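You operate a simulated robot arm through the tools that you are given. There is no shell and no other tool.

You run a simulated robot arm. Do the job below in one go: nothing can be reset, and whatever is moved stays where it is left.

JOB
Put things in order on the top of the linen chest. At the end: the pink cup is on the brown cedar board; the blue battery stands where the purple dropper stood; the orange vial stands where the pink cup stood; the purple dropper stands where the orange vial stood; whatever was shut is shut again. Leave all else as you found it, and nothing knocked over. Set down upright: pink cup.

Only the result counts: the job must be done as asked and must still hold three seconds after the hand-in. Knocking over, shifting, dropping, spilling or breaking anything else fails it.

ROBOT AND FRAMES
A 6-joint arm with a two-finger gripper, fixed in place. Base frame: the origin is at the foot of the arm, x ahead of it, y to its left, z up; the work surface is at about z = -1. Units: mm, rad, N and s.
With the tool pointing down near the work surface it reaches from about 180 to 480 mm from the base axis. Its first joint turns from -1.152 to 1.152 rad. Payload 1.76 kg.
The TCP is the grasp point between the finger pads, 29 mm short of the fingertips. In the tool frame z runs along the fingers and y along their closing line. The gripper opens to 82 mm; its body begins 58 mm behind the TCP.
Orientation is that of the tool frame in the base frame, as a unit quaternion [x, y, z, w]. With the fingers straight down and closing along the base's y, the tool's x points along the base's -x, its y along +y and its z along -z.

CONTROLS
- The arm moves only by the tool move_arm. Its argument "deltas" is one flat list of numbers, 7 for each row, row after row: the shift along the tool's x, y, z in units of 25 mm (1.0 is 25 mm), then the turn, a rotation vector about the tool's x, y, z in units of 5 degrees (1.0 is 5 degrees), then the gripper command, from -1 (shut) to 1 (fully open), values between in proportion. In form: [x, y, z, wx, wy, wz, fingers, x, y, z, wx, wy, wz, fingers, ...]. A call has 1 to 20 rows; each row shifts and turns the commanded pose from where the row before left it, along the tool's axes as they then stand. A call with a number of a shift or a turn outside -1 to 1 is refused whole. A row lasts 0.2 s, in which the tool goes at most 50 mm and 0.15 rad; a call with a longer step from one row to the next is refused whole, and so is a gripper value outside its range. A pose out of reach is approached as far as the arm can. The call stops where the force on the tool passes 40 N (or 10 N more than at its start, if that is more) or the arm is blocked; 0.2 s more then pass. Each finger travels about 203.5 mm/s and halts on what it meets, pressing with about 27 N; the grip force reading is that of the motor and also rises with nothing between the fingers. The clock runs only during rows and for 0.2 s after the last one: add rows that do not move to give the fingers time. The reply holds the time, the measured pose of the TCP, the force on the tool along the base axes, the opening and the grip force, in the units named above and with some noise, with the torque about the TCP (base axes, N m) and any sound that the robot's microphone picked up.
- Cameras (640 x 400 px; columns grow to the right, rows downward): "scene" is fixed at [65.2, 345.3, 419.6]; the picture's right is [-0.65, -0.76, 0.00], its down [-0.46, 0.39, -0.80] and it looks along [0.61, -0.51, -0.61] (base axes); focal length 214 px, centre (320, 200). "wrist" rides on the gripper at [79, 4, -89] in the tool frame; the picture's right is [-0.05, 1.00, 0.00], its down [-0.71, -0.04, -0.71] and it looks along [-0.71, -0.04, 0.71] (tool axes); focal length 256 px, centre (320, 200). There is no depth. A picture from a camera that has moved, and an enlarged one, comes with that camera's place and axes in the base frame and with its lens.
- get_image(camera): a new picture of that camera. It takes no simulated time.
- enlarge(camera, box): a new picture of the part [left, top, right, bottom] of that camera's present view, enlarged. It takes no simulated time.
- job_done(): hands the job in; it is judged then, once.

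Nothing tells you positions but the pictures and the camera data. Unless the task says otherwise, let go and move clear before handing in.

The tools are called after "Call:" by a JSON object that holds its "fn" and its "kwargs". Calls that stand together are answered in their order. move_arm: Moves the arm, as the interface text tells. Its arguments: {"type":"object","properties":{"deltas":{"type":"array","items":{"type":"number"}}},"required":["deltas"]} The other tools are called the same way: get_image (camera) takes a picture; enlarge (camera, box) takes an enlarged picture of a part of a camera's view; job_done () hands the job in.

At the start:

```text
t: 0.0
eef_pos: [189.9, 152.0, 329.2]
ee_rot: [0.0, 1.0, 0.001, -0.001]
wrist_force: [0.8, 0.0, -0.6]
torque: [0.01, 0.03, 0.0]
grip_width: 82.3
gripper_force: 0.1
```

scene: 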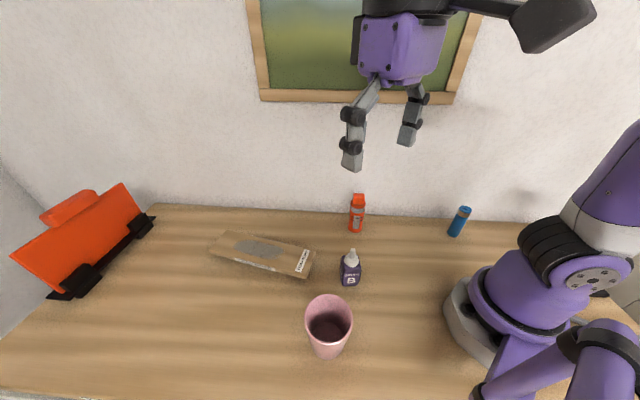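
wrist: 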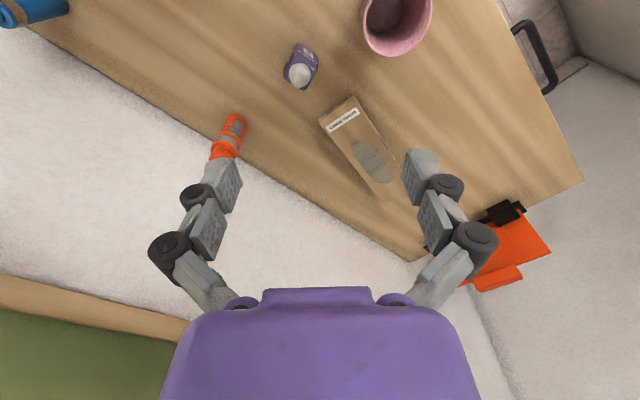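

I see a pink cup, a purple dropper bottle, an orange vial, a blue battery and a brown board on the chest top, with an orange clip-like thing at the far left. I'll look closer before moving anything.

Call:
{"fn": "enlarge", "kwargs": {"camera": "scene", "box": [180, 170, 380, 295]}}

Call:
{"fn": "enlarge", "kwargs": {"camera": "scene", "box": [280, 180, 500, 380]}}

Call:
{"fn": "enlarge", "kwargs": {"camera": "scene", "box": [0, 170, 200, 310]}}

Call:
{"fn": "enlarge", "kwargs": {"camera": "wrist", "box": [180, 0, 600, 260]}}

Call:
{"fn": "enlarge", "kwargs": {"camera": "wrist", "box": [0, 0, 260, 170]}}

```text
3.20 times, centred on (280, 232) of scene
camera zoom: at [65.2, 345.3, 419.6], right [-0.65, -0.76, 0.0], down [-0.46, 0.39, -0.8], along [0.61, -0.51, -0.61], focal length 686 px, centre (448, 96)
```

zoom: 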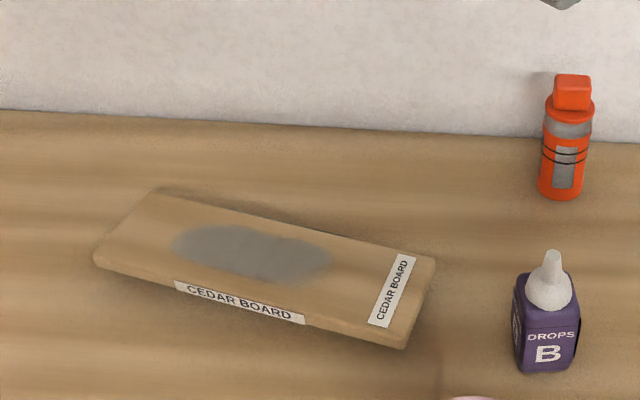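

```text
2.00 times, centred on (390, 280) of scene
camera zoom: at [65.2, 345.3, 419.6], right [-0.65, -0.76, 0.0], down [-0.46, 0.39, -0.8], along [0.61, -0.51, -0.61], focal length 429 px, centre (180, 40)
```

zoom: 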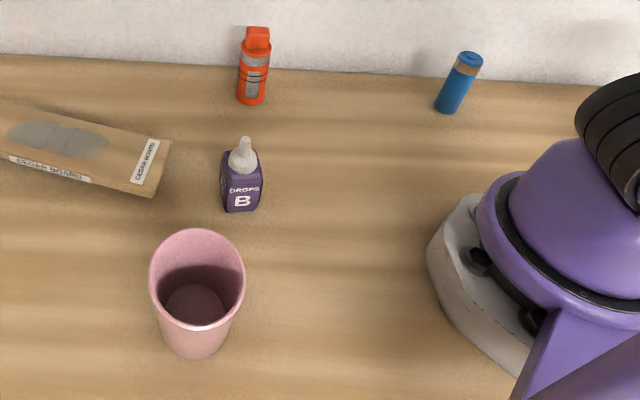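

```text
2.86 times, centred on (100, 240) of scene
camera zoom: at [65.2, 345.3, 419.6], right [-0.65, -0.76, 0.0], down [-0.46, 0.39, -0.8], along [0.61, -0.51, -0.61], focal length 613 px, centre (949, 86)
```

zoom: 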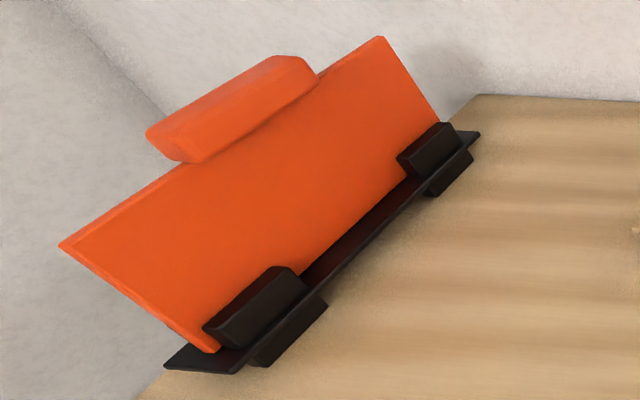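

```text
1.52 times, centred on (390, 130) of wrist
camera zoom: at [109.8, 156.3, 419.4], right [0.05, 1.0, 0.0], down [0.71, -0.04, 0.71], along [0.7, -0.04, -0.71], focal length 390 px, centre (213, 307)
```

zoom: 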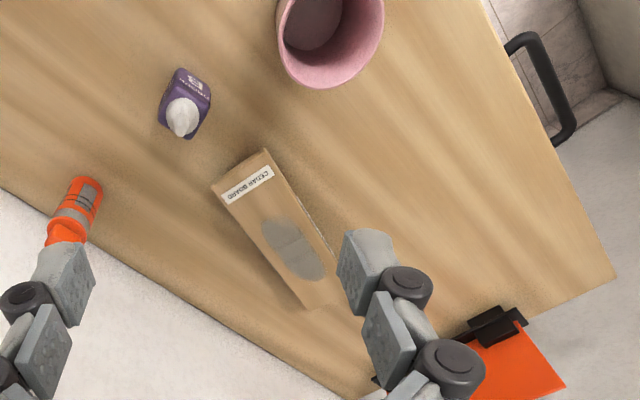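

```text
2.35 times, centred on (130, 85) of wrist
camera zoom: at [109.8, 156.3, 419.4], right [0.05, 1.0, 0.0], down [0.71, -0.04, 0.71], along [0.7, -0.04, -0.71], focal length 602 px, centre (767, 471)
```

zoom: 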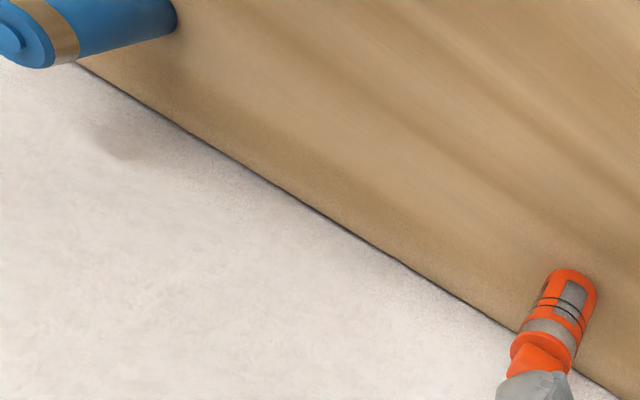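

The cup, dropper, vial and battery all stand free, and the board lies flat behind them. The wall runs diagonally behind the vial and battery. I'll enlarge each object to fix its base position and size.

Call:
{"fn": "enlarge", "kwargs": {"camera": "scene", "box": [330, 240, 378, 290]}}

Call:
{"fn": "enlarge", "kwargs": {"camera": "scene", "box": [336, 184, 384, 240]}}

Call:
{"fn": "enlarge", "kwargs": {"camera": "scene", "box": [436, 196, 484, 244]}}

Call:
{"fn": "enlarge", "kwargs": {"camera": "scene", "box": [290, 284, 366, 364]}}

Call:
{"fn": "enlarge", "kwargs": {"camera": "scene", "box": [200, 220, 330, 285]}}

```text
8.00 times, centred on (354, 265) of scene
camera zoom: at [65.2, 345.3, 419.6], right [-0.65, -0.76, 0.0], down [-0.46, 0.39, -0.8], along [0.61, -0.51, -0.61], focal length 1716 px, centre (48, -320)
```

zoom: 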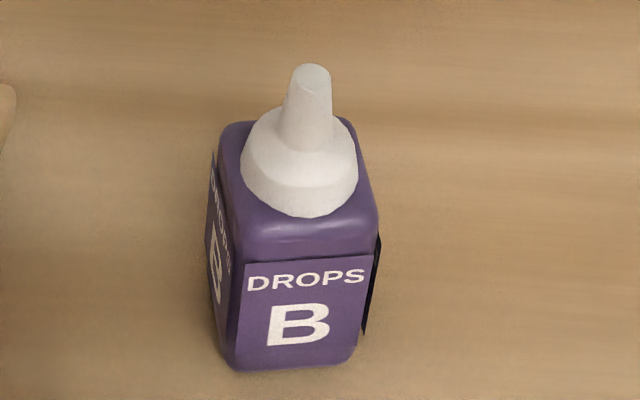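

```text
7.14 times, centred on (360, 212) of scene
camera zoom: at [65.2, 345.3, 419.6], right [-0.65, -0.76, 0.0], down [-0.46, 0.39, -0.8], along [0.61, -0.51, -0.61], focal length 1532 px, centre (34, 114)
```

zoom: 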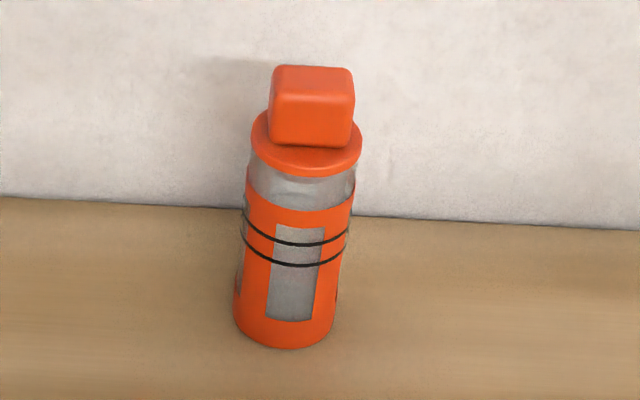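

```text
8.33 times, centred on (460, 220) of scene
camera zoom: at [65.2, 345.3, 419.6], right [-0.65, -0.76, 0.0], down [-0.46, 0.39, -0.8], along [0.61, -0.51, -0.61], focal length 1787 px, centre (-847, 33)
```

zoom: 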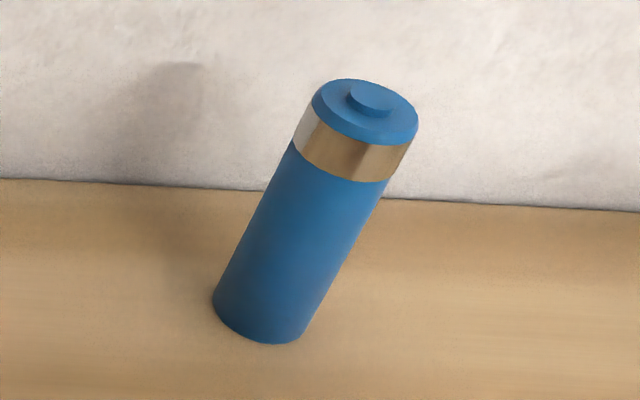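

```text
5.00 times, centred on (328, 324) of scene
camera zoom: at [65.2, 345.3, 419.6], right [-0.65, -0.76, 0.0], down [-0.46, 0.39, -0.8], along [0.61, -0.51, -0.61], focal length 1072 px, centre (280, -420)
```

zoom: 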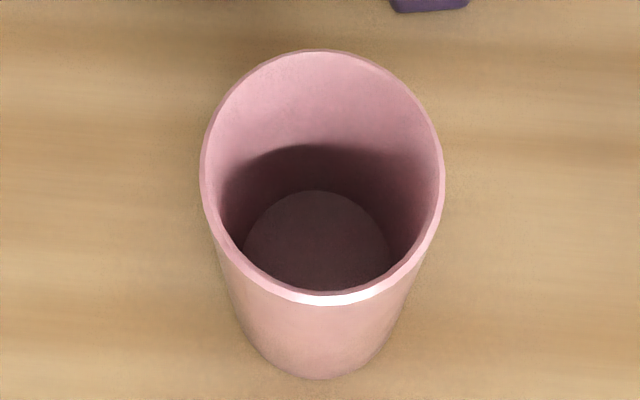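

```text
4.92 times, centred on (265, 252) of scene
camera zoom: at [65.2, 345.3, 419.6], right [-0.65, -0.76, 0.0], down [-0.46, 0.39, -0.8], along [0.61, -0.51, -0.61], focal length 1056 px, centre (591, -58)
```

zoom: 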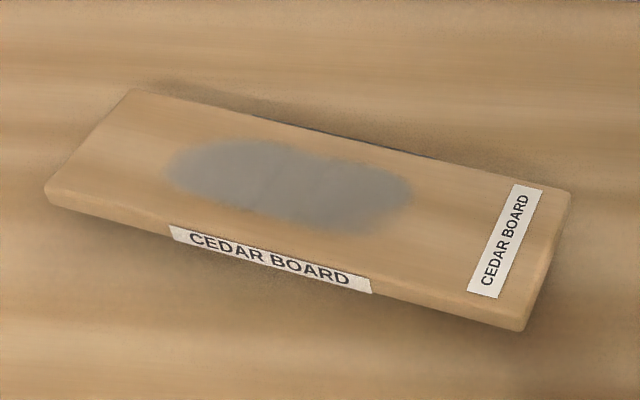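

The cup is open and looks empty, the dropper is a boxy bottle turned about 54°, and the vial and battery are round. I estimate the cup near (168, 238), and will hover above it to measure it with the wrist camera.

Call:
{"fn": "move_arm", "kwargs": {"deltas": [0.11, 0.44, 0.645, 0, 0, 0, 1, 0.11, 0.44, 0.645, 0, 0, 0, 1, 0.11, 0.44, 0.645, 0, 0, 0, 1, 0.11, 0.44, 0.645, 0, 0, 0, 1, 0.11, 0.44, 0.645, 0, 0, 0, 1, 0.11, 0.44, 0.645, 0, 0, 0, 1, 0.11, 0.44, 0.645, 0, 0, 0, 1, 0.11, 0.44, 0.645, 0, 0, 0, 1, 0, 0, 0, 0, 0, 0, 1]}}

Call:
{"fn": "get_image", "kwargs": {"camera": "wrist"}}

Call:
{"fn": "get_image", "kwargs": {"camera": "scene"}}

```text
t: 2.0
eef_pos: [166.8, 240.6, 200.8]
ee_rot: [0.0, 1.0, 0.0, -0.001]
wrist_force: [0.1, 0.6, -0.1]
torque: [0.01, 0.01, 0.0]
grip_width: 82.1
gripper_force: 0.1
```

```text
taken
camera wrist: at [87.9, 244.5, 291.2], right [0.05, 1.0, 0.0], down [0.71, -0.04, 0.71], along [0.7, -0.04, -0.71], focal length 256 px, centre (320, 200)
```

wrist: 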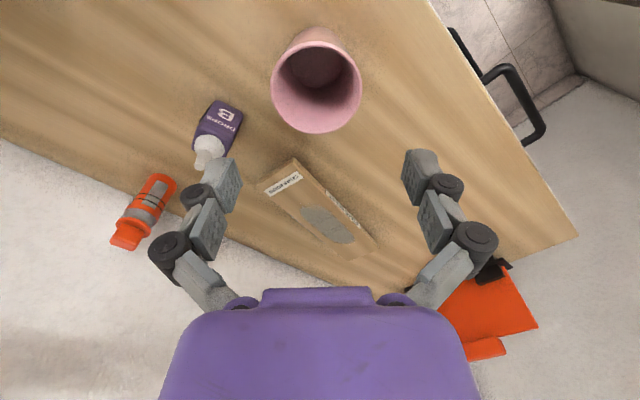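

```text
taken
```

scene: 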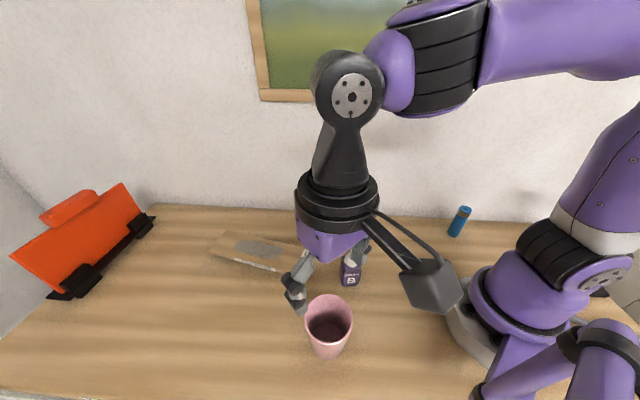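

The arm hovers next to the cup. I'll enlarge the wrist view to measure the cup, dropper and board from this second angle.

Call:
{"fn": "enlarge", "kwargs": {"camera": "wrist", "box": [256, 10, 384, 140]}}

Call:
{"fn": "enlarge", "kwargs": {"camera": "wrist", "box": [170, 80, 260, 180]}}

Call:
{"fn": "enlarge", "kwargs": {"camera": "wrist", "box": [250, 140, 400, 270]}}

Call:
{"fn": "enlarge", "kwargs": {"camera": "wrist", "box": [100, 160, 190, 260]}}

```text
3.08 times, centred on (320, 75) of wrist
camera zoom: at [87.9, 244.5, 291.2], right [0.05, 1.0, 0.0], down [0.71, -0.04, 0.71], along [0.7, -0.04, -0.71], focal length 788 px, centre (320, 585)
```

zoom: 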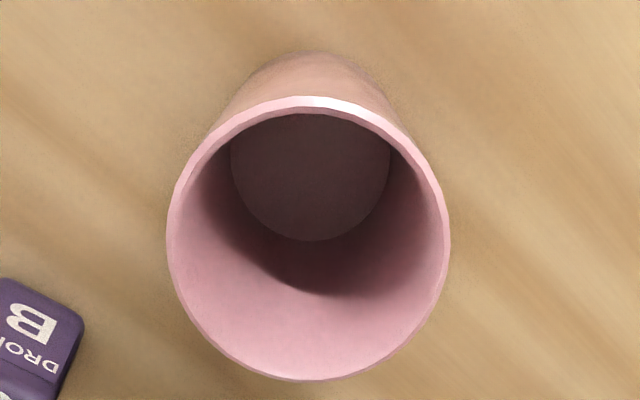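

```text
4.00 times, centred on (215, 130) of wrist
camera zoom: at [87.9, 244.5, 291.2], right [0.05, 1.0, 0.0], down [0.71, -0.04, 0.71], along [0.7, -0.04, -0.71], focal length 1024 px, centre (740, 480)
```

zoom: 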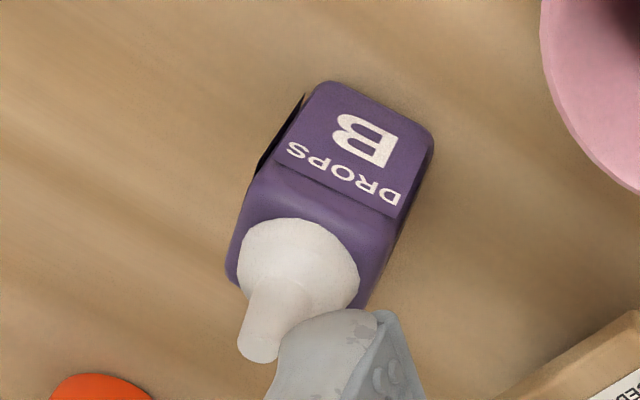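

```text
3.08 times, centred on (325, 205) of wrist
camera zoom: at [87.9, 244.5, 291.2], right [0.05, 1.0, 0.0], down [0.71, -0.04, 0.71], along [0.7, -0.04, -0.71], focal length 788 px, centre (305, 185)
```

zoom: 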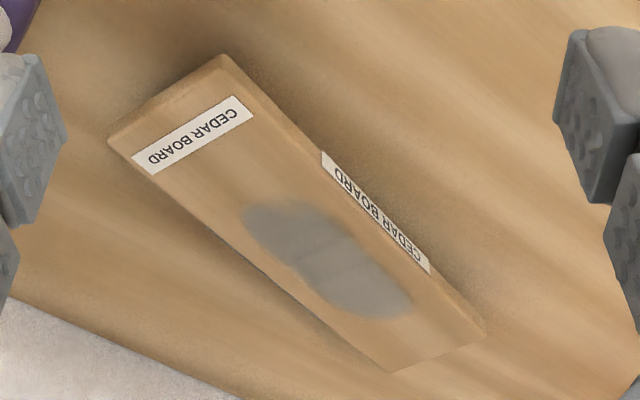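

```text
4.00 times, centred on (145, 210) of wrist
camera zoom: at [87.9, 244.5, 291.2], right [0.05, 1.0, 0.0], down [0.71, -0.04, 0.71], along [0.7, -0.04, -0.71], focal length 1024 px, centre (1020, 160)
```

zoom: 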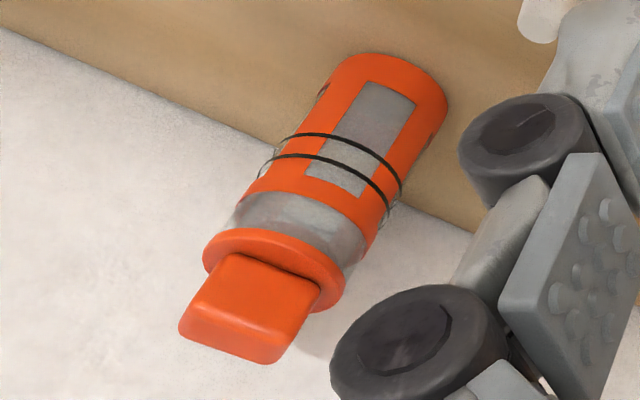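

The two views agree on a cup about 79 mm tall, with a rim about 74 mm across and its centre near (169.5, 238.3). The 82 mm opening leaves little margin, so I'll drop to just above the rim and check alignment.

Call:
{"fn": "move_arm", "kwargs": {"deltas": [-0.027, -0.023, 0.758, 0, 0, 0, 1, -0.027, -0.023, 0.758, 0, 0, 0, 1, -0.027, -0.023, 0.758, 0, 0, 0, 1, -0.027, -0.023, 0.758, 0, 0, 0, 1, 0, 0, 0, 0, 0, 0, 1, 0, 0, 0, 0, 0, 0, 1]}}

Call:
{"fn": "get_image", "kwargs": {"camera": "wrist"}}

Call:
{"fn": "enlarge", "kwargs": {"camera": "scene", "box": [260, 240, 400, 370]}}

```text
t: 3.4
eef_pos: [168.8, 238.7, 124.9]
ee_rot: [0.0, 1.0, 0.001, -0.001]
wrist_force: [-0.7, -0.4, 0.2]
torque: [-0.03, 0.03, -0.04]
grip_width: 82.1
gripper_force: 0.0
```

```text
taken
camera wrist: at [89.8, 242.3, 215.5], right [0.05, 1.0, 0.0], down [0.71, -0.04, 0.71], along [0.7, -0.04, -0.71], focal length 256 px, centre (320, 200)
```

wrist: 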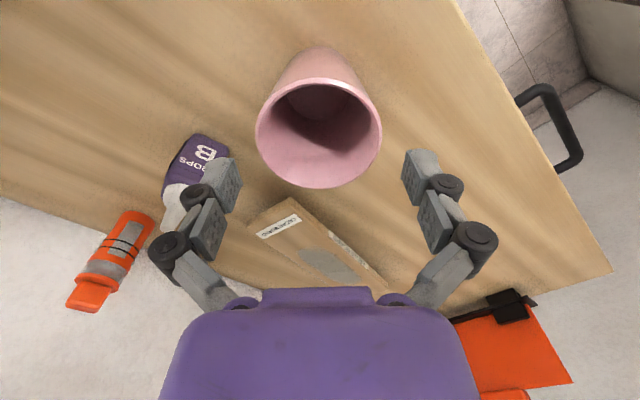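

```text
3.08 times, centred on (330, 305) of scene
camera zoom: at [65.2, 345.3, 419.6], right [-0.65, -0.76, 0.0], down [-0.46, 0.39, -0.8], along [0.61, -0.51, -0.61], focal length 660 px, centre (289, -123)
```

zoom: 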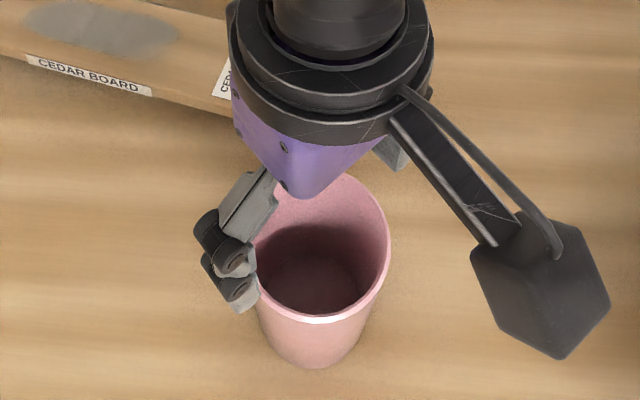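

The cup sits nearly centred between the fingers. One closer look confirms the fit before going down.

Call:
{"fn": "enlarge", "kwargs": {"camera": "wrist", "box": [230, 30, 410, 210]}}

```text
2.22 times, centred on (320, 120) of wrist
camera zoom: at [89.8, 242.3, 215.5], right [0.05, 1.0, 0.0], down [0.71, -0.04, 0.71], along [0.7, -0.04, -0.71], focal length 569 px, centre (320, 378)
```

zoom: 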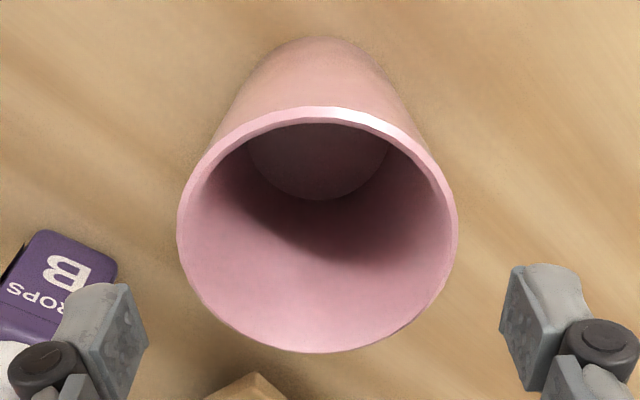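

The cup centre now works out at about (172.4, 237.5), with a rim about 73–74 mm wide at z≈85. I'll shift about 4 mm, descend straight down, and then close gently.

Call:
{"fn": "move_arm", "kwargs": {"deltas": [-0.144, -0.04, 0, 0, 0, 0, 1, 0, 0, 0.4, 0, 0, 0, 1, 0, 0, 0.4, 0, 0, 0, 1, 0, 0, 0.4, 0, 0, 0, 1, 0, 0, 0.4, 0, 0, 0, 1, 0, 0, 0.4, 0, 0, 0, 1, 0, 0, 0, 0, 0, 0, 1]}}

Call:
{"fn": "get_image", "kwargs": {"camera": "wrist"}}

Call:
{"fn": "enlarge", "kwargs": {"camera": "scene", "box": [260, 240, 400, 370]}}

```text
t: 5.0
eef_pos: [172.0, 237.4, 75.0]
ee_rot: [-0.001, 1.0, 0.0, -0.001]
wrist_force: [0.7, -0.6, 0.4]
torque: [0.02, 0.05, -0.02]
grip_width: 81.8
gripper_force: 0.0
```

```text
taken
camera wrist: at [93.1, 241.6, 165.1], right [0.05, 1.0, 0.0], down [0.71, -0.04, 0.71], along [0.7, -0.04, -0.71], focal length 256 px, centre (320, 200)
```

wrist: 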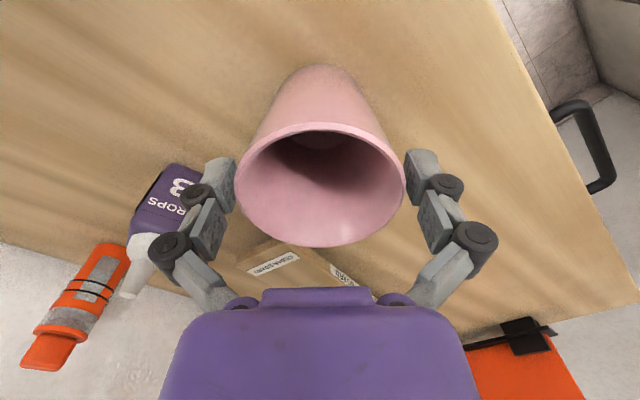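

```text
3.08 times, centred on (330, 305) of scene
camera zoom: at [65.2, 345.3, 419.6], right [-0.65, -0.76, 0.0], down [-0.46, 0.39, -0.8], along [0.61, -0.51, -0.61], focal length 660 px, centre (289, -123)
```

zoom: 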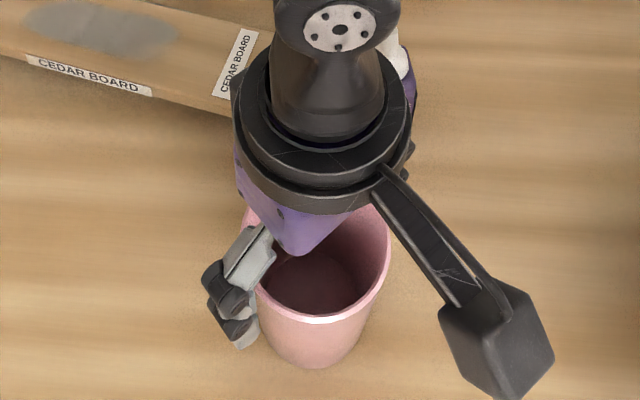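

The fingers straddle the cup with clearance on both sides and no contact force. Now I'll close on it and lift slightly to check the grip.

Call:
{"fn": "move_arm", "kwargs": {"deltas": [0, 0, 0, 0, 0, 0, 0.85, 0, 0, 0, 0, 0, 0, 0.75, 0, 0, 0, 0, 0, 0, 0.5, 0, 0, 0, 0, 0, 0, 0.2, 0, 0, 0, 0, 0, 0, 0.2]}}

Call:
{"fn": "get_image", "kwargs": {"camera": "wrist"}}

```text
t: 6.2
eef_pos: [172.7, 237.5, 74.7]
ee_rot: [0.0, 1.0, 0.002, 0.0]
wrist_force: [-1.4, -1.3, 12.5]
torque: [0.17, 0.12, 0.06]
grip_width: 70.6
gripper_force: 26.7
```

```text
taken
camera wrist: at [93.2, 241.6, 165.5], right [0.05, 1.0, 0.0], down [0.71, -0.04, 0.71], along [0.7, -0.04, -0.71], focal length 256 px, centre (320, 200)
```

wrist: 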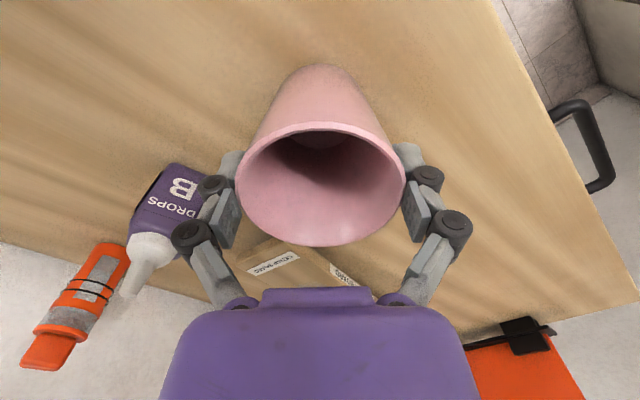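

The cup is gripped at about 70.6 mm opening, with an upward reaction of 12.5 N. I'll lift it slowly and watch the force and posture.

Call:
{"fn": "move_arm", "kwargs": {"deltas": [0, 0, -0.2, 0, 0, 0, 0.2, 0, 0, -0.2, 0, 0, 0, 0.2, 0, 0, -0.2, 0, 0, 0, 0.2, 0, 0, 0, 0, 0, 0, 0.2]}}

Call:
{"fn": "get_image", "kwargs": {"camera": "wrist"}}

Call:
{"fn": "enlarge", "kwargs": {"camera": "scene", "box": [260, 240, 400, 370]}}

```text
t: 7.2
eef_pos: [173.4, 237.6, 90.2]
ee_rot: [0.0, 1.0, 0.001, -0.001]
wrist_force: [-0.1, -0.5, -1.6]
torque: [0.02, -0.01, -0.01]
grip_width: 70.6
gripper_force: 27.3
```

```text
taken
camera wrist: at [93.5, 241.4, 180.7], right [0.05, 1.0, 0.0], down [0.71, -0.04, 0.71], along [0.7, -0.04, -0.71], focal length 256 px, centre (320, 200)
```

wrist: 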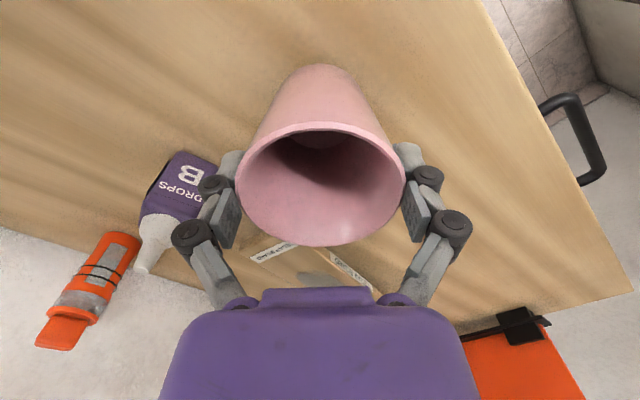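

```text
3.08 times, centred on (330, 305) of scene
camera zoom: at [65.2, 345.3, 419.6], right [-0.65, -0.76, 0.0], down [-0.46, 0.39, -0.8], along [0.61, -0.51, -0.61], focal length 660 px, centre (289, -123)
```

zoom: 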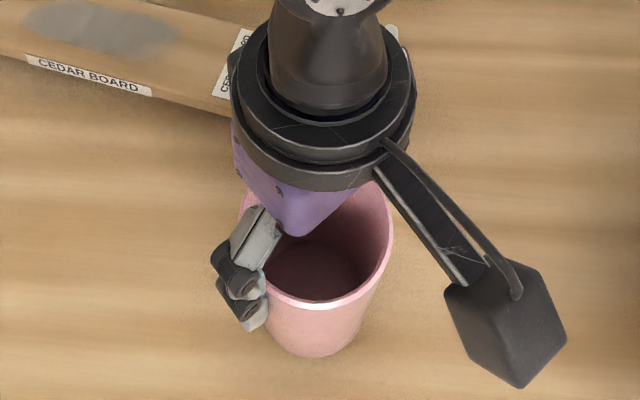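

The cup (about 160 g) is firmly held and upright. The board's near end is centred around (308, 170), so I'll set the cup about 42 mm in from that end, at roughly (344, 193), clear of the grey smudge.

Call:
{"fn": "move_arm", "kwargs": {"deltas": [0, 0, -0.7, 0, 0, 0, 0.2, 0, 0, -0.8, 0, 0, 0, 0.2, 0, 0, -0.8, 0, 0, 0, 0.2, 0, 0, -0.8, 0, 0, 0, 0.2, 0, 0, -0.8, 0, 0, 0, 0.2, -0.684, -0.18, 0, 0, 0, 0, 0.2, -0.684, -0.18, 0, 0, 0, 0, 0.2, -0.684, -0.18, 0, 0, 0, 0, 0.2, -0.684, -0.18, 0, 0, 0, 0, 0.2, -0.684, -0.18, 0, 0, 0, 0, 0.2, -0.684, -0.18, 0, 0, 0, 0, 0.2, -0.684, -0.18, 0, 0, 0, 0, 0.2, -0.684, -0.18, 0, 0, 0, 0, 0.2, -0.684, -0.18, 0, 0, 0, 0, 0.2, -0.684, -0.18, 0, 0, 0, 0, 0.2, 0, 0, 0, 0, 0, 0, 0.2]}}

Call:
{"fn": "get_image", "kwargs": {"camera": "wrist"}}

Call:
{"fn": "get_image", "kwargs": {"camera": "scene"}}

```text
t: 10.6
eef_pos: [342.3, 191.1, 184.4]
ee_rot: [0.0, 1.0, 0.001, 0.0]
wrist_force: [-0.2, 0.5, -0.9]
torque: [0.0, 0.01, -0.01]
grip_width: 70.6
gripper_force: 27.3
```

```text
taken
camera wrist: at [263.2, 195.3, 275.2], right [0.05, 1.0, 0.0], down [0.71, -0.04, 0.71], along [0.7, -0.04, -0.71], focal length 256 px, centre (320, 200)
```

wrist: 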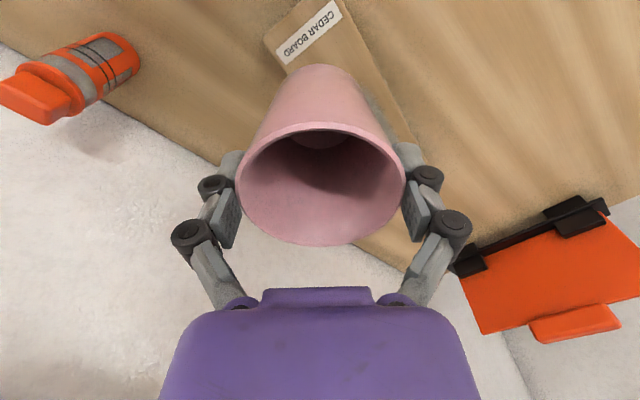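

```text
taken
```

scene: 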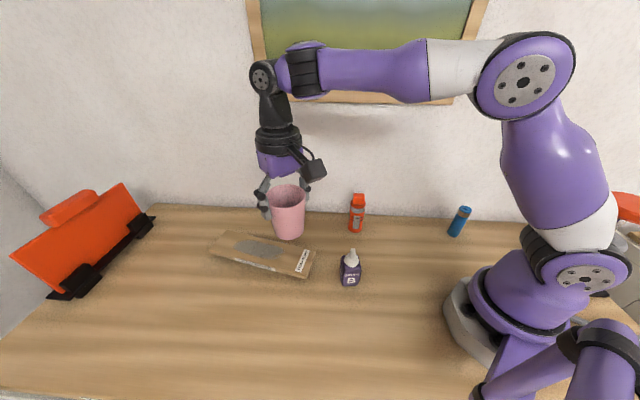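

The cup hangs above the board's near end. I'll zoom in to confirm where the board edges are relative to the cup before lowering.

Call:
{"fn": "enlarge", "kwargs": {"camera": "wrist", "box": [240, 0, 440, 125]}}

Call:
{"fn": "enlarge", "kwargs": {"camera": "scene", "box": [200, 160, 330, 285]}}

```text
3.20 times, centred on (340, 62) of wrist
camera zoom: at [263.2, 195.3, 275.2], right [0.05, 1.0, 0.0], down [0.71, -0.04, 0.71], along [0.7, -0.04, -0.71], focal length 819 px, centre (256, 640)
```

zoom: 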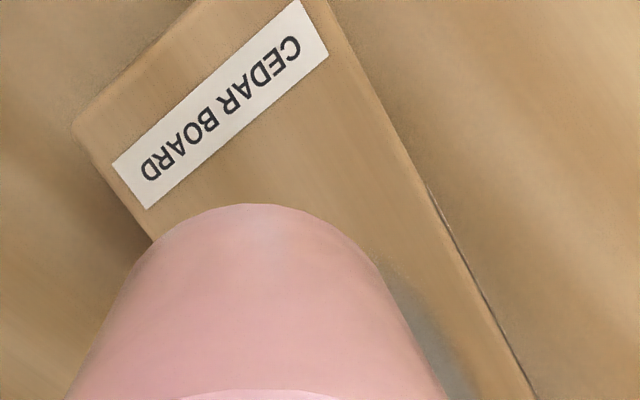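

```text
3.20 times, centred on (265, 222) of scene
camera zoom: at [65.3, 345.3, 419.6], right [-0.65, -0.76, 0.0], down [-0.46, 0.39, -0.8], along [0.61, -0.51, -0.61], focal length 686 px, centre (496, 128)
```

zoom: 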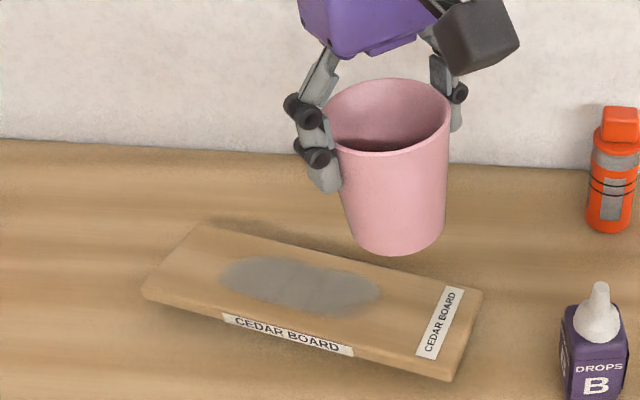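

Comparing both cameras, the board's top seems to be at z≈28, higher than I assumed, so it may be thick or raised on something. I need a closer look at its underside before putting weight near one end.

Call:
{"fn": "enlarge", "kwargs": {"camera": "scene", "box": [200, 225, 270, 275]}}

Call:
{"fn": "enlarge", "kwargs": {"camera": "scene", "box": [260, 235, 325, 285]}}

Call:
{"fn": "enlarge", "kwargs": {"camera": "wrist", "box": [360, 40, 440, 280]}}

```text
8.00 times, centred on (235, 250) of scene
camera zoom: at [65.3, 345.3, 419.6], right [-0.65, -0.76, 0.0], down [-0.46, 0.39, -0.8], along [0.61, -0.51, -0.61], focal length 1716 px, centre (1000, -200)
```

zoom: 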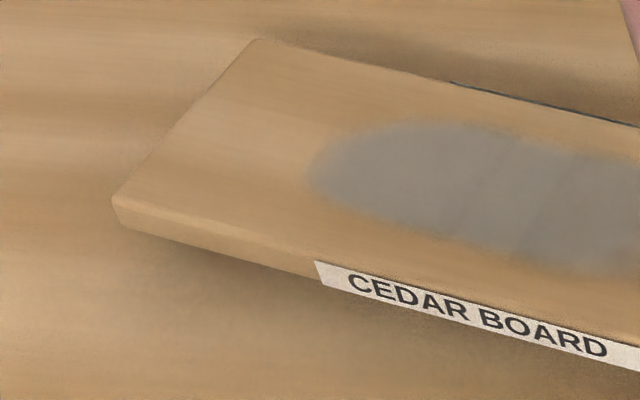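

```text
8.00 times, centred on (292, 260) of scene
camera zoom: at [65.3, 345.3, 419.6], right [-0.65, -0.76, 0.0], down [-0.46, 0.39, -0.8], along [0.61, -0.51, -0.61], focal length 1716 px, centre (540, -280)
```

zoom: 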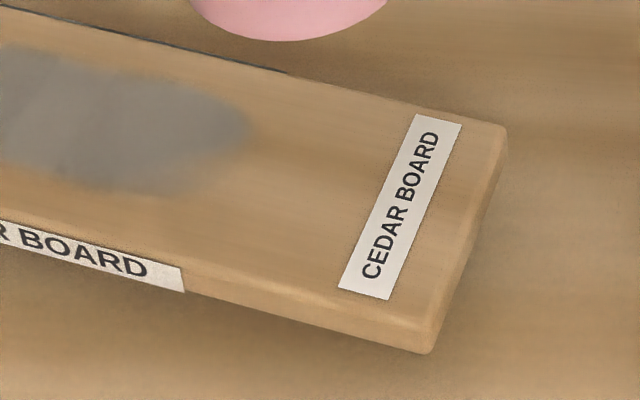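

```text
1.67 times, centred on (400, 160) of wrist
camera zoom: at [263.2, 195.3, 275.2], right [0.05, 1.0, 0.0], down [0.71, -0.04, 0.71], along [0.7, -0.04, -0.71], focal length 427 px, centre (187, 267)
```

zoom: 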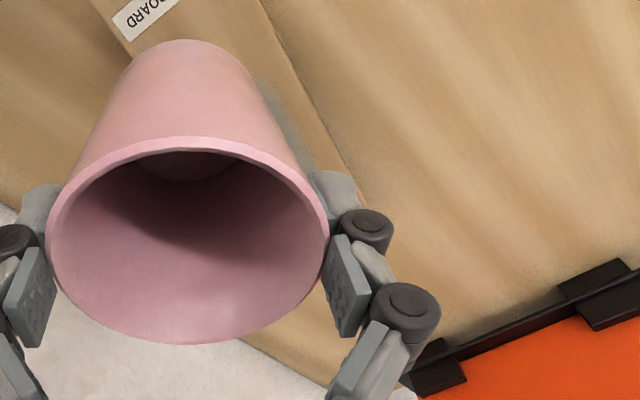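

The board's underside appears to be about 19 mm above the chest top, with soft shadow at both ends, so it probably rests on a hidden narrow support. An end placement could tip it. I'll go for the board's centre of mass at about (396.5, 237), which is stable whatever holds the board up.

Call:
{"fn": "move_arm", "kwargs": {"deltas": [-0.43, 0.363, 0, 0, 0, 0, 0.2, -0.43, 0.363, 0, 0, 0, 0, 0.2, -0.43, 0.363, 0, 0, 0, 0, 0.2, -0.43, 0.363, 0, 0, 0, 0, 0.2, -0.43, 0.363, 0, 0, 0, 0, 0.2, 0, 0, 0, 0, 0, 0, 0.2, 0, 0, 0, 0, 0, 0, 0.2]}}

Call:
{"fn": "get_image", "kwargs": {"camera": "wrist"}}

Call:
{"fn": "enlarge", "kwargs": {"camera": "scene", "box": [190, 140, 340, 285]}}

```text
t: 12.2
eef_pos: [387.6, 228.8, 185.1]
ee_rot: [0.0, 1.0, 0.0, -0.001]
wrist_force: [-0.8, 0.6, -1.8]
torque: [-0.03, 0.03, 0.01]
grip_width: 70.3
gripper_force: 27.3
out of reach, approached as far as the arm can: row 5
```

```text
taken
camera wrist: at [307.5, 232.9, 275.0], right [0.05, 1.0, 0.0], down [0.71, -0.04, 0.71], along [0.7, -0.04, -0.71], focal length 256 px, centre (320, 200)
```

wrist: 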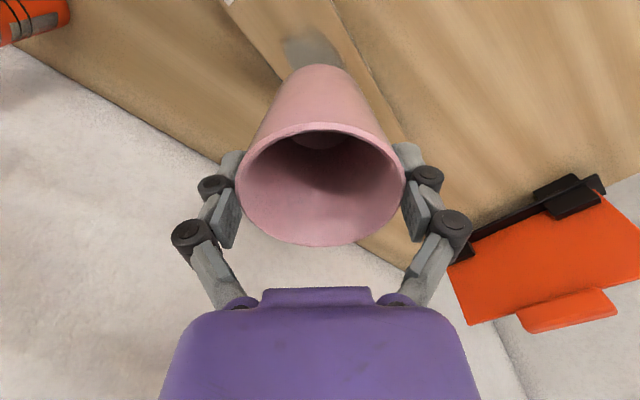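

```text
2.76 times, centred on (265, 212) of scene
camera zoom: at [65.2, 345.3, 419.6], right [-0.65, -0.76, 0.0], down [-0.46, 0.39, -0.8], along [0.61, -0.51, -0.61], focal length 592 px, centre (472, 166)
```

zoom: 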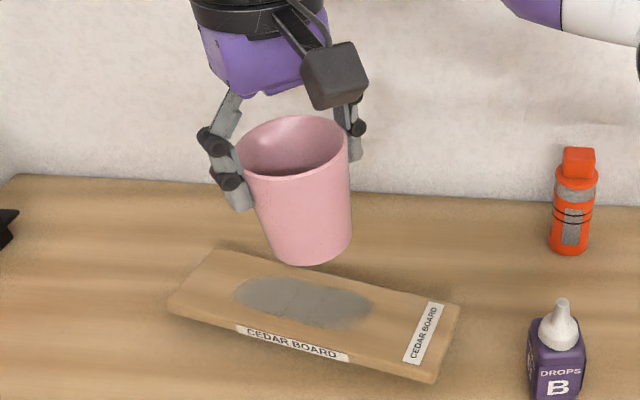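

At this height the arm's reach stops at about 450 mm, and lower down it reaches further. I'll descend to just above the expected contact height (TCP z≈105) and check position.

Call:
{"fn": "move_arm", "kwargs": {"deltas": [0, 0, 0.5, 0, 0, 0, 0.2, 0, 0, 0.5, 0, 0, 0, 0.2, 0, 0, 0.5, 0, 0, 0, 0.2, 0, 0, 0.5, 0, 0, 0, 0.2, 0, 0, 0.4, 0, 0, 0, 0.2, 0, 0, 0, 0, 0, 0, 0.2, 0, 0, 0, 0, 0, 0, 0.2]}}

Call:
{"fn": "get_image", "kwargs": {"camera": "wrist"}}

Call:
{"fn": "enlarge", "kwargs": {"camera": "scene", "box": [190, 160, 330, 285]}}

```text
t: 13.8
eef_pos: [386.5, 229.1, 125.2]
ee_rot: [0.0, 1.0, 0.001, -0.001]
wrist_force: [0.3, 0.8, -2.1]
torque: [0.01, -0.01, -0.02]
grip_width: 70.4
gripper_force: 27.3
```

```text
taken
camera wrist: at [308.3, 233.7, 215.1], right [0.05, 1.0, 0.0], down [0.71, -0.04, 0.71], along [0.7, -0.04, -0.71], focal length 256 px, centre (320, 200)
```

wrist: 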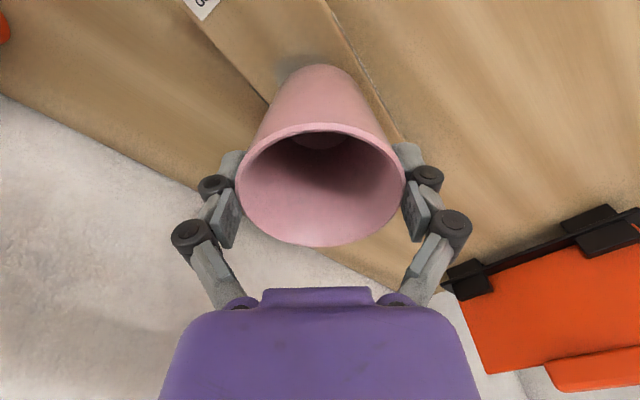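

```text
3.20 times, centred on (260, 222) of scene
camera zoom: at [65.2, 345.3, 419.6], right [-0.65, -0.76, 0.0], down [-0.46, 0.39, -0.8], along [0.61, -0.51, -0.61], focal length 686 px, centre (512, 128)
```

zoom: 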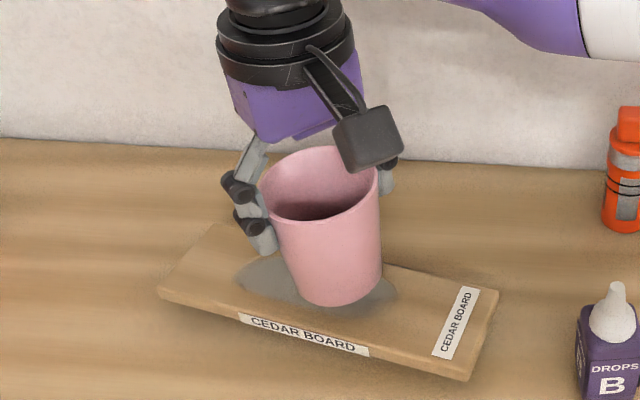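

The cup now hovers over the board's middle at z≈125, about 10 mm short of the centre. I'll extend the remaining distance at this height.

Call:
{"fn": "move_arm", "kwargs": {"deltas": [-0.2, 0.16, 0, 0, 0, 0, 0.2, -0.2, 0.15, 0, 0, 0, 0, 0.2, 0, 0, 0, 0, 0, 0, 0.2, 0, 0, 0, 0, 0, 0, 0.2]}}

Call:
{"fn": "enlarge", "kwargs": {"camera": "wrist", "box": [180, 0, 440, 160]}}

Call:
{"fn": "enlarge", "kwargs": {"camera": "scene", "box": [190, 180, 330, 285]}}

```text
t: 14.8
eef_pos: [397.5, 236.0, 124.8]
ee_rot: [0.0, 1.0, 0.0, -0.001]
wrist_force: [-0.1, -0.2, -2.0]
torque: [0.04, 0.01, -0.02]
grip_width: 70.4
gripper_force: 26.9
```

```text
2.46 times, centred on (310, 80) of wrist
camera zoom: at [318.2, 240.3, 215.1], right [0.05, 1.0, 0.0], down [0.71, -0.04, 0.71], along [0.7, -0.04, -0.71], focal length 630 px, centre (345, 495)
```

zoom: 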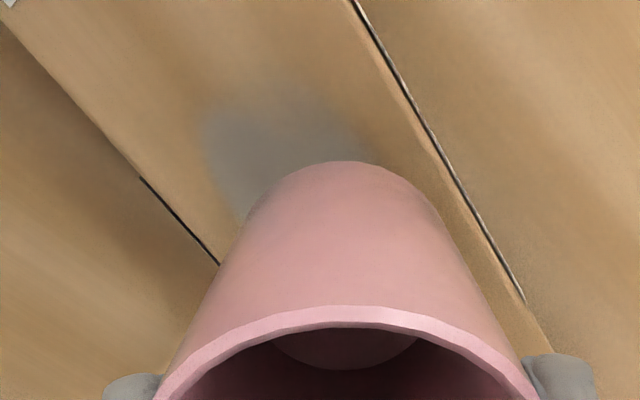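

```text
3.81 times, centred on (260, 232) of scene
camera zoom: at [65.2, 345.3, 419.6], right [-0.65, -0.76, 0.0], down [-0.46, 0.39, -0.8], along [0.61, -0.51, -0.61], focal length 817 px, centre (549, 76)
```

zoom: 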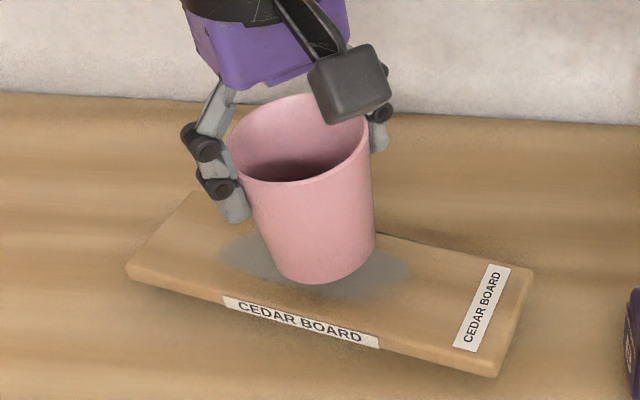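

The cup is centred on the board both ways, with the board edges about ±35 mm either side. I'll lower in small steps, watching for contact force.

Call:
{"fn": "move_arm", "kwargs": {"deltas": [0, 0, 0.2, 0, 0, 0, 0.2, 0, 0, 0.2, 0, 0, 0, 0.2, 0, 0, 0.1, 0, 0, 0, 0.2, 0, 0, 0, 0, 0, 0, 0.2]}}

Call:
{"fn": "enlarge", "kwargs": {"camera": "scene", "box": [190, 180, 330, 285]}}

```text
t: 15.8
eef_pos: [397.0, 237.9, 113.4]
ee_rot: [0.0, 1.0, 0.002, -0.001]
wrist_force: [0.1, 0.1, -1.3]
torque: [0.01, 0.02, 0.0]
grip_width: 70.6
gripper_force: 27.0
```

```text
3.81 times, centred on (260, 232) of scene
camera zoom: at [65.2, 345.3, 419.6], right [-0.65, -0.76, 0.0], down [-0.46, 0.39, -0.8], along [0.61, -0.51, -0.61], focal length 817 px, centre (549, 76)
```

zoom: 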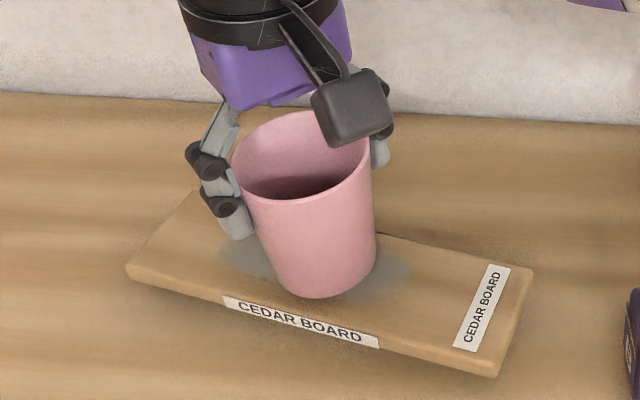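

No contact yet at z≈113. Continuing with 1.5–2 mm steps.

Call:
{"fn": "move_arm", "kwargs": {"deltas": [0, 0, 0.08, 0, 0, 0, 0.2, 0, 0, 0.08, 0, 0, 0, 0.2, 0, 0, 0.06, 0, 0, 0, 0.2, 0, 0, 0, 0, 0, 0, 0.2]}}

```text
t: 16.8
eef_pos: [397.4, 239.3, 107.4]
ee_rot: [0.0, 1.0, 0.001, -0.001]
wrist_force: [-0.2, 0.1, -1.7]
torque: [0.0, -0.06, 0.01]
grip_width: 70.5
gripper_force: 26.8
```

Call:
{"fn": "move_arm", "kwargs": {"deltas": [0, 0, 0.04, 0, 0, 0, 0.2, 0, 0, 0.04, 0, 0, 0, 0.2, 0, 0, 0, 0, 0, 0, 0.2, 0, 0, 0, 0, 0, 0, 0.2]}}

Call:
{"fn": "get_image", "kwargs": {"camera": "wrist"}}

Call:
{"fn": "enlarge", "kwargs": {"camera": "scene", "box": [190, 180, 330, 285]}}

```text
t: 17.8
eef_pos: [396.8, 237.4, 106.1]
ee_rot: [0.0, 1.0, 0.001, 0.0]
wrist_force: [-0.7, 0.4, -1.8]
torque: [-0.04, 0.03, 0.0]
grip_width: 70.7
gripper_force: 26.2
```

```text
taken
camera wrist: at [317.7, 241.5, 196.0], right [0.05, 1.0, 0.0], down [0.71, -0.04, 0.71], along [0.7, -0.04, -0.71], focal length 256 px, centre (320, 200)
```

wrist: 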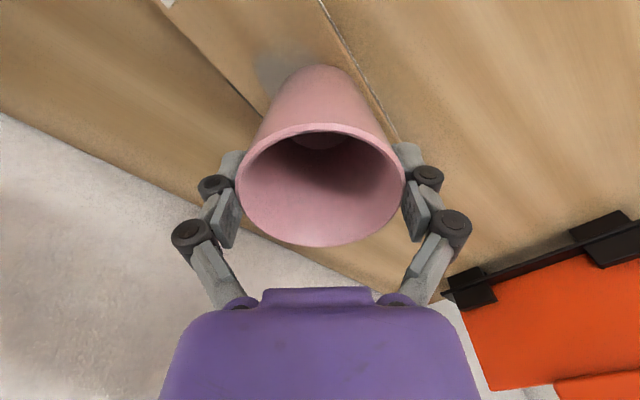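

```text
3.81 times, centred on (260, 232) of scene
camera zoom: at [65.2, 345.3, 419.6], right [-0.65, -0.76, 0.0], down [-0.46, 0.39, -0.8], along [0.61, -0.51, -0.61], focal length 817 px, centre (549, 76)
```

zoom: 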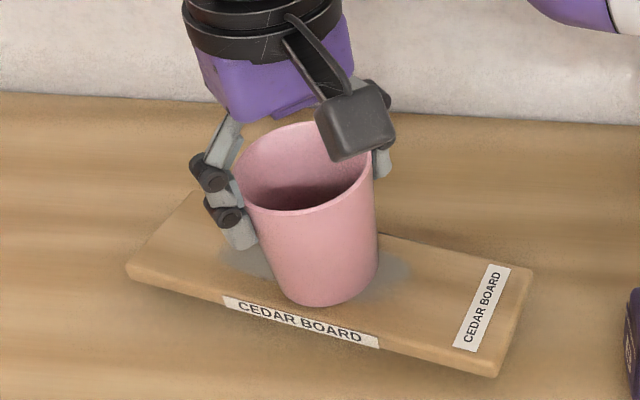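

Still no contact at z≈106 and readings look normal. I'll keep lowering in 1 mm steps.

Call:
{"fn": "move_arm", "kwargs": {"deltas": [0, 0, 0.04, 0, 0, 0, 0.2, 0, 0, 0.04, 0, 0, 0, 0.2, 0, 0, 0.04, 0, 0, 0, 0.2, 0, 0, 0, 0, 0, 0, 0.2]}}

```text
t: 18.8
eef_pos: [397.6, 239.4, 104.6]
ee_rot: [-0.001, 1.0, 0.002, 0.002]
wrist_force: [0.5, 5.7, 32.1]
torque: [0.92, -0.12, 0.04]
grip_width: 71.1
gripper_force: 27.4
```

Contact: 32 N upward at z≈104.6. I'll back off a fraction of a millimetre to relieve the press and check the board hasn't moved.

Call:
{"fn": "move_arm", "kwargs": {"deltas": [0, 0, -0.03, 0, 0, 0, 0.2, 0, 0, 0, 0, 0, 0, 0.2]}}

Call:
{"fn": "enlarge", "kwargs": {"camera": "scene", "box": [190, 180, 330, 285]}}

Call:
{"fn": "get_image", "kwargs": {"camera": "wrist"}}

```text
t: 19.4
eef_pos: [397.8, 237.8, 103.9]
ee_rot: [0.0, 1.0, 0.001, 0.001]
wrist_force: [5.8, 8.6, 27.3]
torque: [1.22, -0.57, -0.03]
grip_width: 70.8
gripper_force: 26.9
```

```text
3.81 times, centred on (260, 232) of scene
camera zoom: at [65.1, 345.2, 419.7], right [-0.65, -0.76, 0.0], down [-0.46, 0.39, -0.8], along [0.61, -0.51, -0.61], focal length 817 px, centre (549, 76)
```

zoom: 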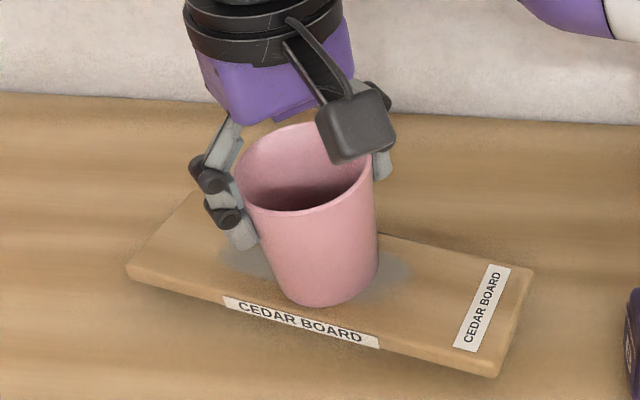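

```text
taken
camera wrist: at [317.8, 241.4, 194.2], right [0.05, 1.0, 0.0], down [0.71, -0.04, 0.71], along [0.71, -0.03, -0.71], focal length 256 px, centre (320, 200)
```

wrist: 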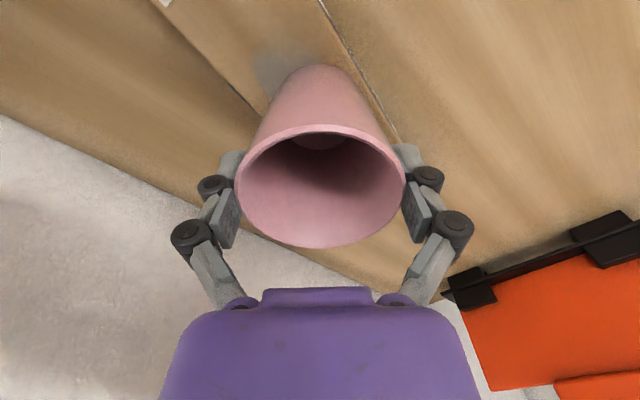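

Still pressing with 27 N, so I'll ease up a little more.

Call:
{"fn": "move_arm", "kwargs": {"deltas": [0, 0, -0.03, 0, 0, 0, 0.2, 0, 0, 0, 0, 0, 0, 0.2]}}

```text
t: 20.0
eef_pos: [396.3, 236.5, 104.2]
ee_rot: [0.0, 1.0, 0.002, -0.001]
wrist_force: [5.4, 4.8, 24.4]
torque: [0.95, -0.37, -0.08]
grip_width: 70.8
gripper_force: 26.8
```

Call:
{"fn": "move_arm", "kwargs": {"deltas": [0, 0, -0.05, 0, 0, 0, 0.2, 0, 0, 0, 0, 0, 0, 0.2]}}

```text
t: 20.6
eef_pos: [397.5, 237.8, 104.5]
ee_rot: [0.0, 1.0, 0.001, -0.002]
wrist_force: [1.5, -3.1, 19.5]
torque: [0.34, -0.15, -0.03]
grip_width: 70.6
gripper_force: 26.9
```

The force drops about 4 N per mm, so I'll ease off another 3 mm in command.

Call:
{"fn": "move_arm", "kwargs": {"deltas": [0, 0, -0.06, 0, 0, 0, 0.2, 0, 0, -0.05, 0, 0, 0, 0.2, 0, 0, 0, 0, 0, 0, 0.2]}}

```text
t: 21.4
eef_pos: [397.3, 238.1, 108.0]
ee_rot: [0.001, 1.0, 0.001, -0.002]
wrist_force: [0.1, 0.0, -1.4]
torque: [-0.02, -0.01, -0.02]
grip_width: 69.9
gripper_force: 26.7
```

That freed the cup again (hanging weight only). I'll approach in sub-millimetre steps to find light contact.

Call:
{"fn": "move_arm", "kwargs": {"deltas": [0, 0, 0.04, 0, 0, 0, 0.2, 0, 0, 0.03, 0, 0, 0, 0.2, 0, 0, 0, 0, 0, 0, 0.2]}}

```text
t: 22.2
eef_pos: [395.9, 238.3, 106.4]
ee_rot: [0.0, 1.0, 0.001, -0.001]
wrist_force: [0.2, -1.2, -0.6]
torque: [-0.05, 0.02, -0.02]
grip_width: 70.2
gripper_force: 27.0
```

Call:
{"fn": "move_arm", "kwargs": {"deltas": [0, 0, 0.03, 0, 0, 0, 0.2, 0, 0, 0, 0, 0, 0, 0.2]}}

```text
t: 22.8
eef_pos: [396.5, 238.6, 106.1]
ee_rot: [0.0, 1.0, 0.001, -0.001]
wrist_force: [-1.3, -1.3, 3.0]
torque: [0.05, 0.06, 0.03]
grip_width: 70.4
gripper_force: 27.1
```

Light contact (about 4–5 N). Now I'll open the fingers gradually.

Call:
{"fn": "move_arm", "kwargs": {"deltas": [0, 0, 0, 0, 0, 0, 0.6, 0, 0, 0, 0, 0, 0, 0.72, 0, 0, 0, 0, 0, 0, 0.78, 0, 0, 0, 0, 0, 0, 0.88, 0, 0, 0, 0, 0, 0, 1, 0, 0, 0, 0, 0, 0, 1]}}

Call:
{"fn": "get_image", "kwargs": {"camera": "wrist"}}

Call:
{"fn": "enlarge", "kwargs": {"camera": "scene", "box": [190, 180, 330, 285]}}

```text
t: 24.2
eef_pos: [396.7, 238.1, 106.0]
ee_rot: [0.0, 1.0, 0.003, -0.001]
wrist_force: [-0.3, 0.2, 0.1]
torque: [-0.02, 0.03, -0.02]
grip_width: 82.0
gripper_force: 0.0
```

```text
taken
camera wrist: at [318.0, 242.0, 195.5], right [0.05, 1.0, 0.0], down [0.71, -0.04, 0.71], along [0.7, -0.04, -0.71], focal length 256 px, centre (320, 200)
```

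wrist: 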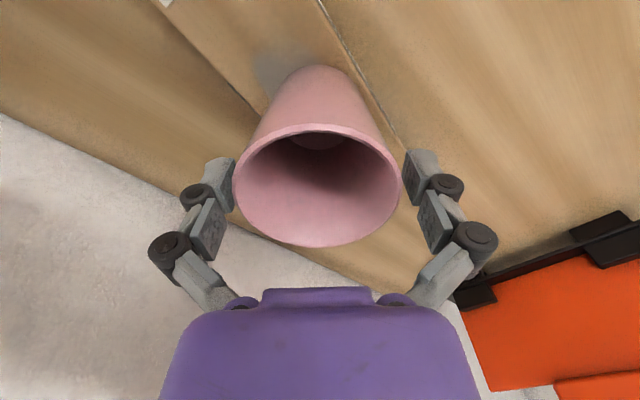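

```text
3.81 times, centred on (260, 232) of scene
camera zoom: at [65.2, 345.3, 419.6], right [-0.65, -0.76, 0.0], down [-0.46, 0.39, -0.8], along [0.61, -0.51, -0.61], focal length 817 px, centre (549, 76)
```

zoom: 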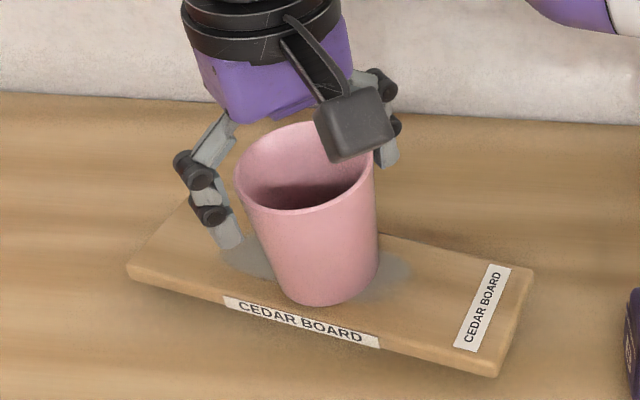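

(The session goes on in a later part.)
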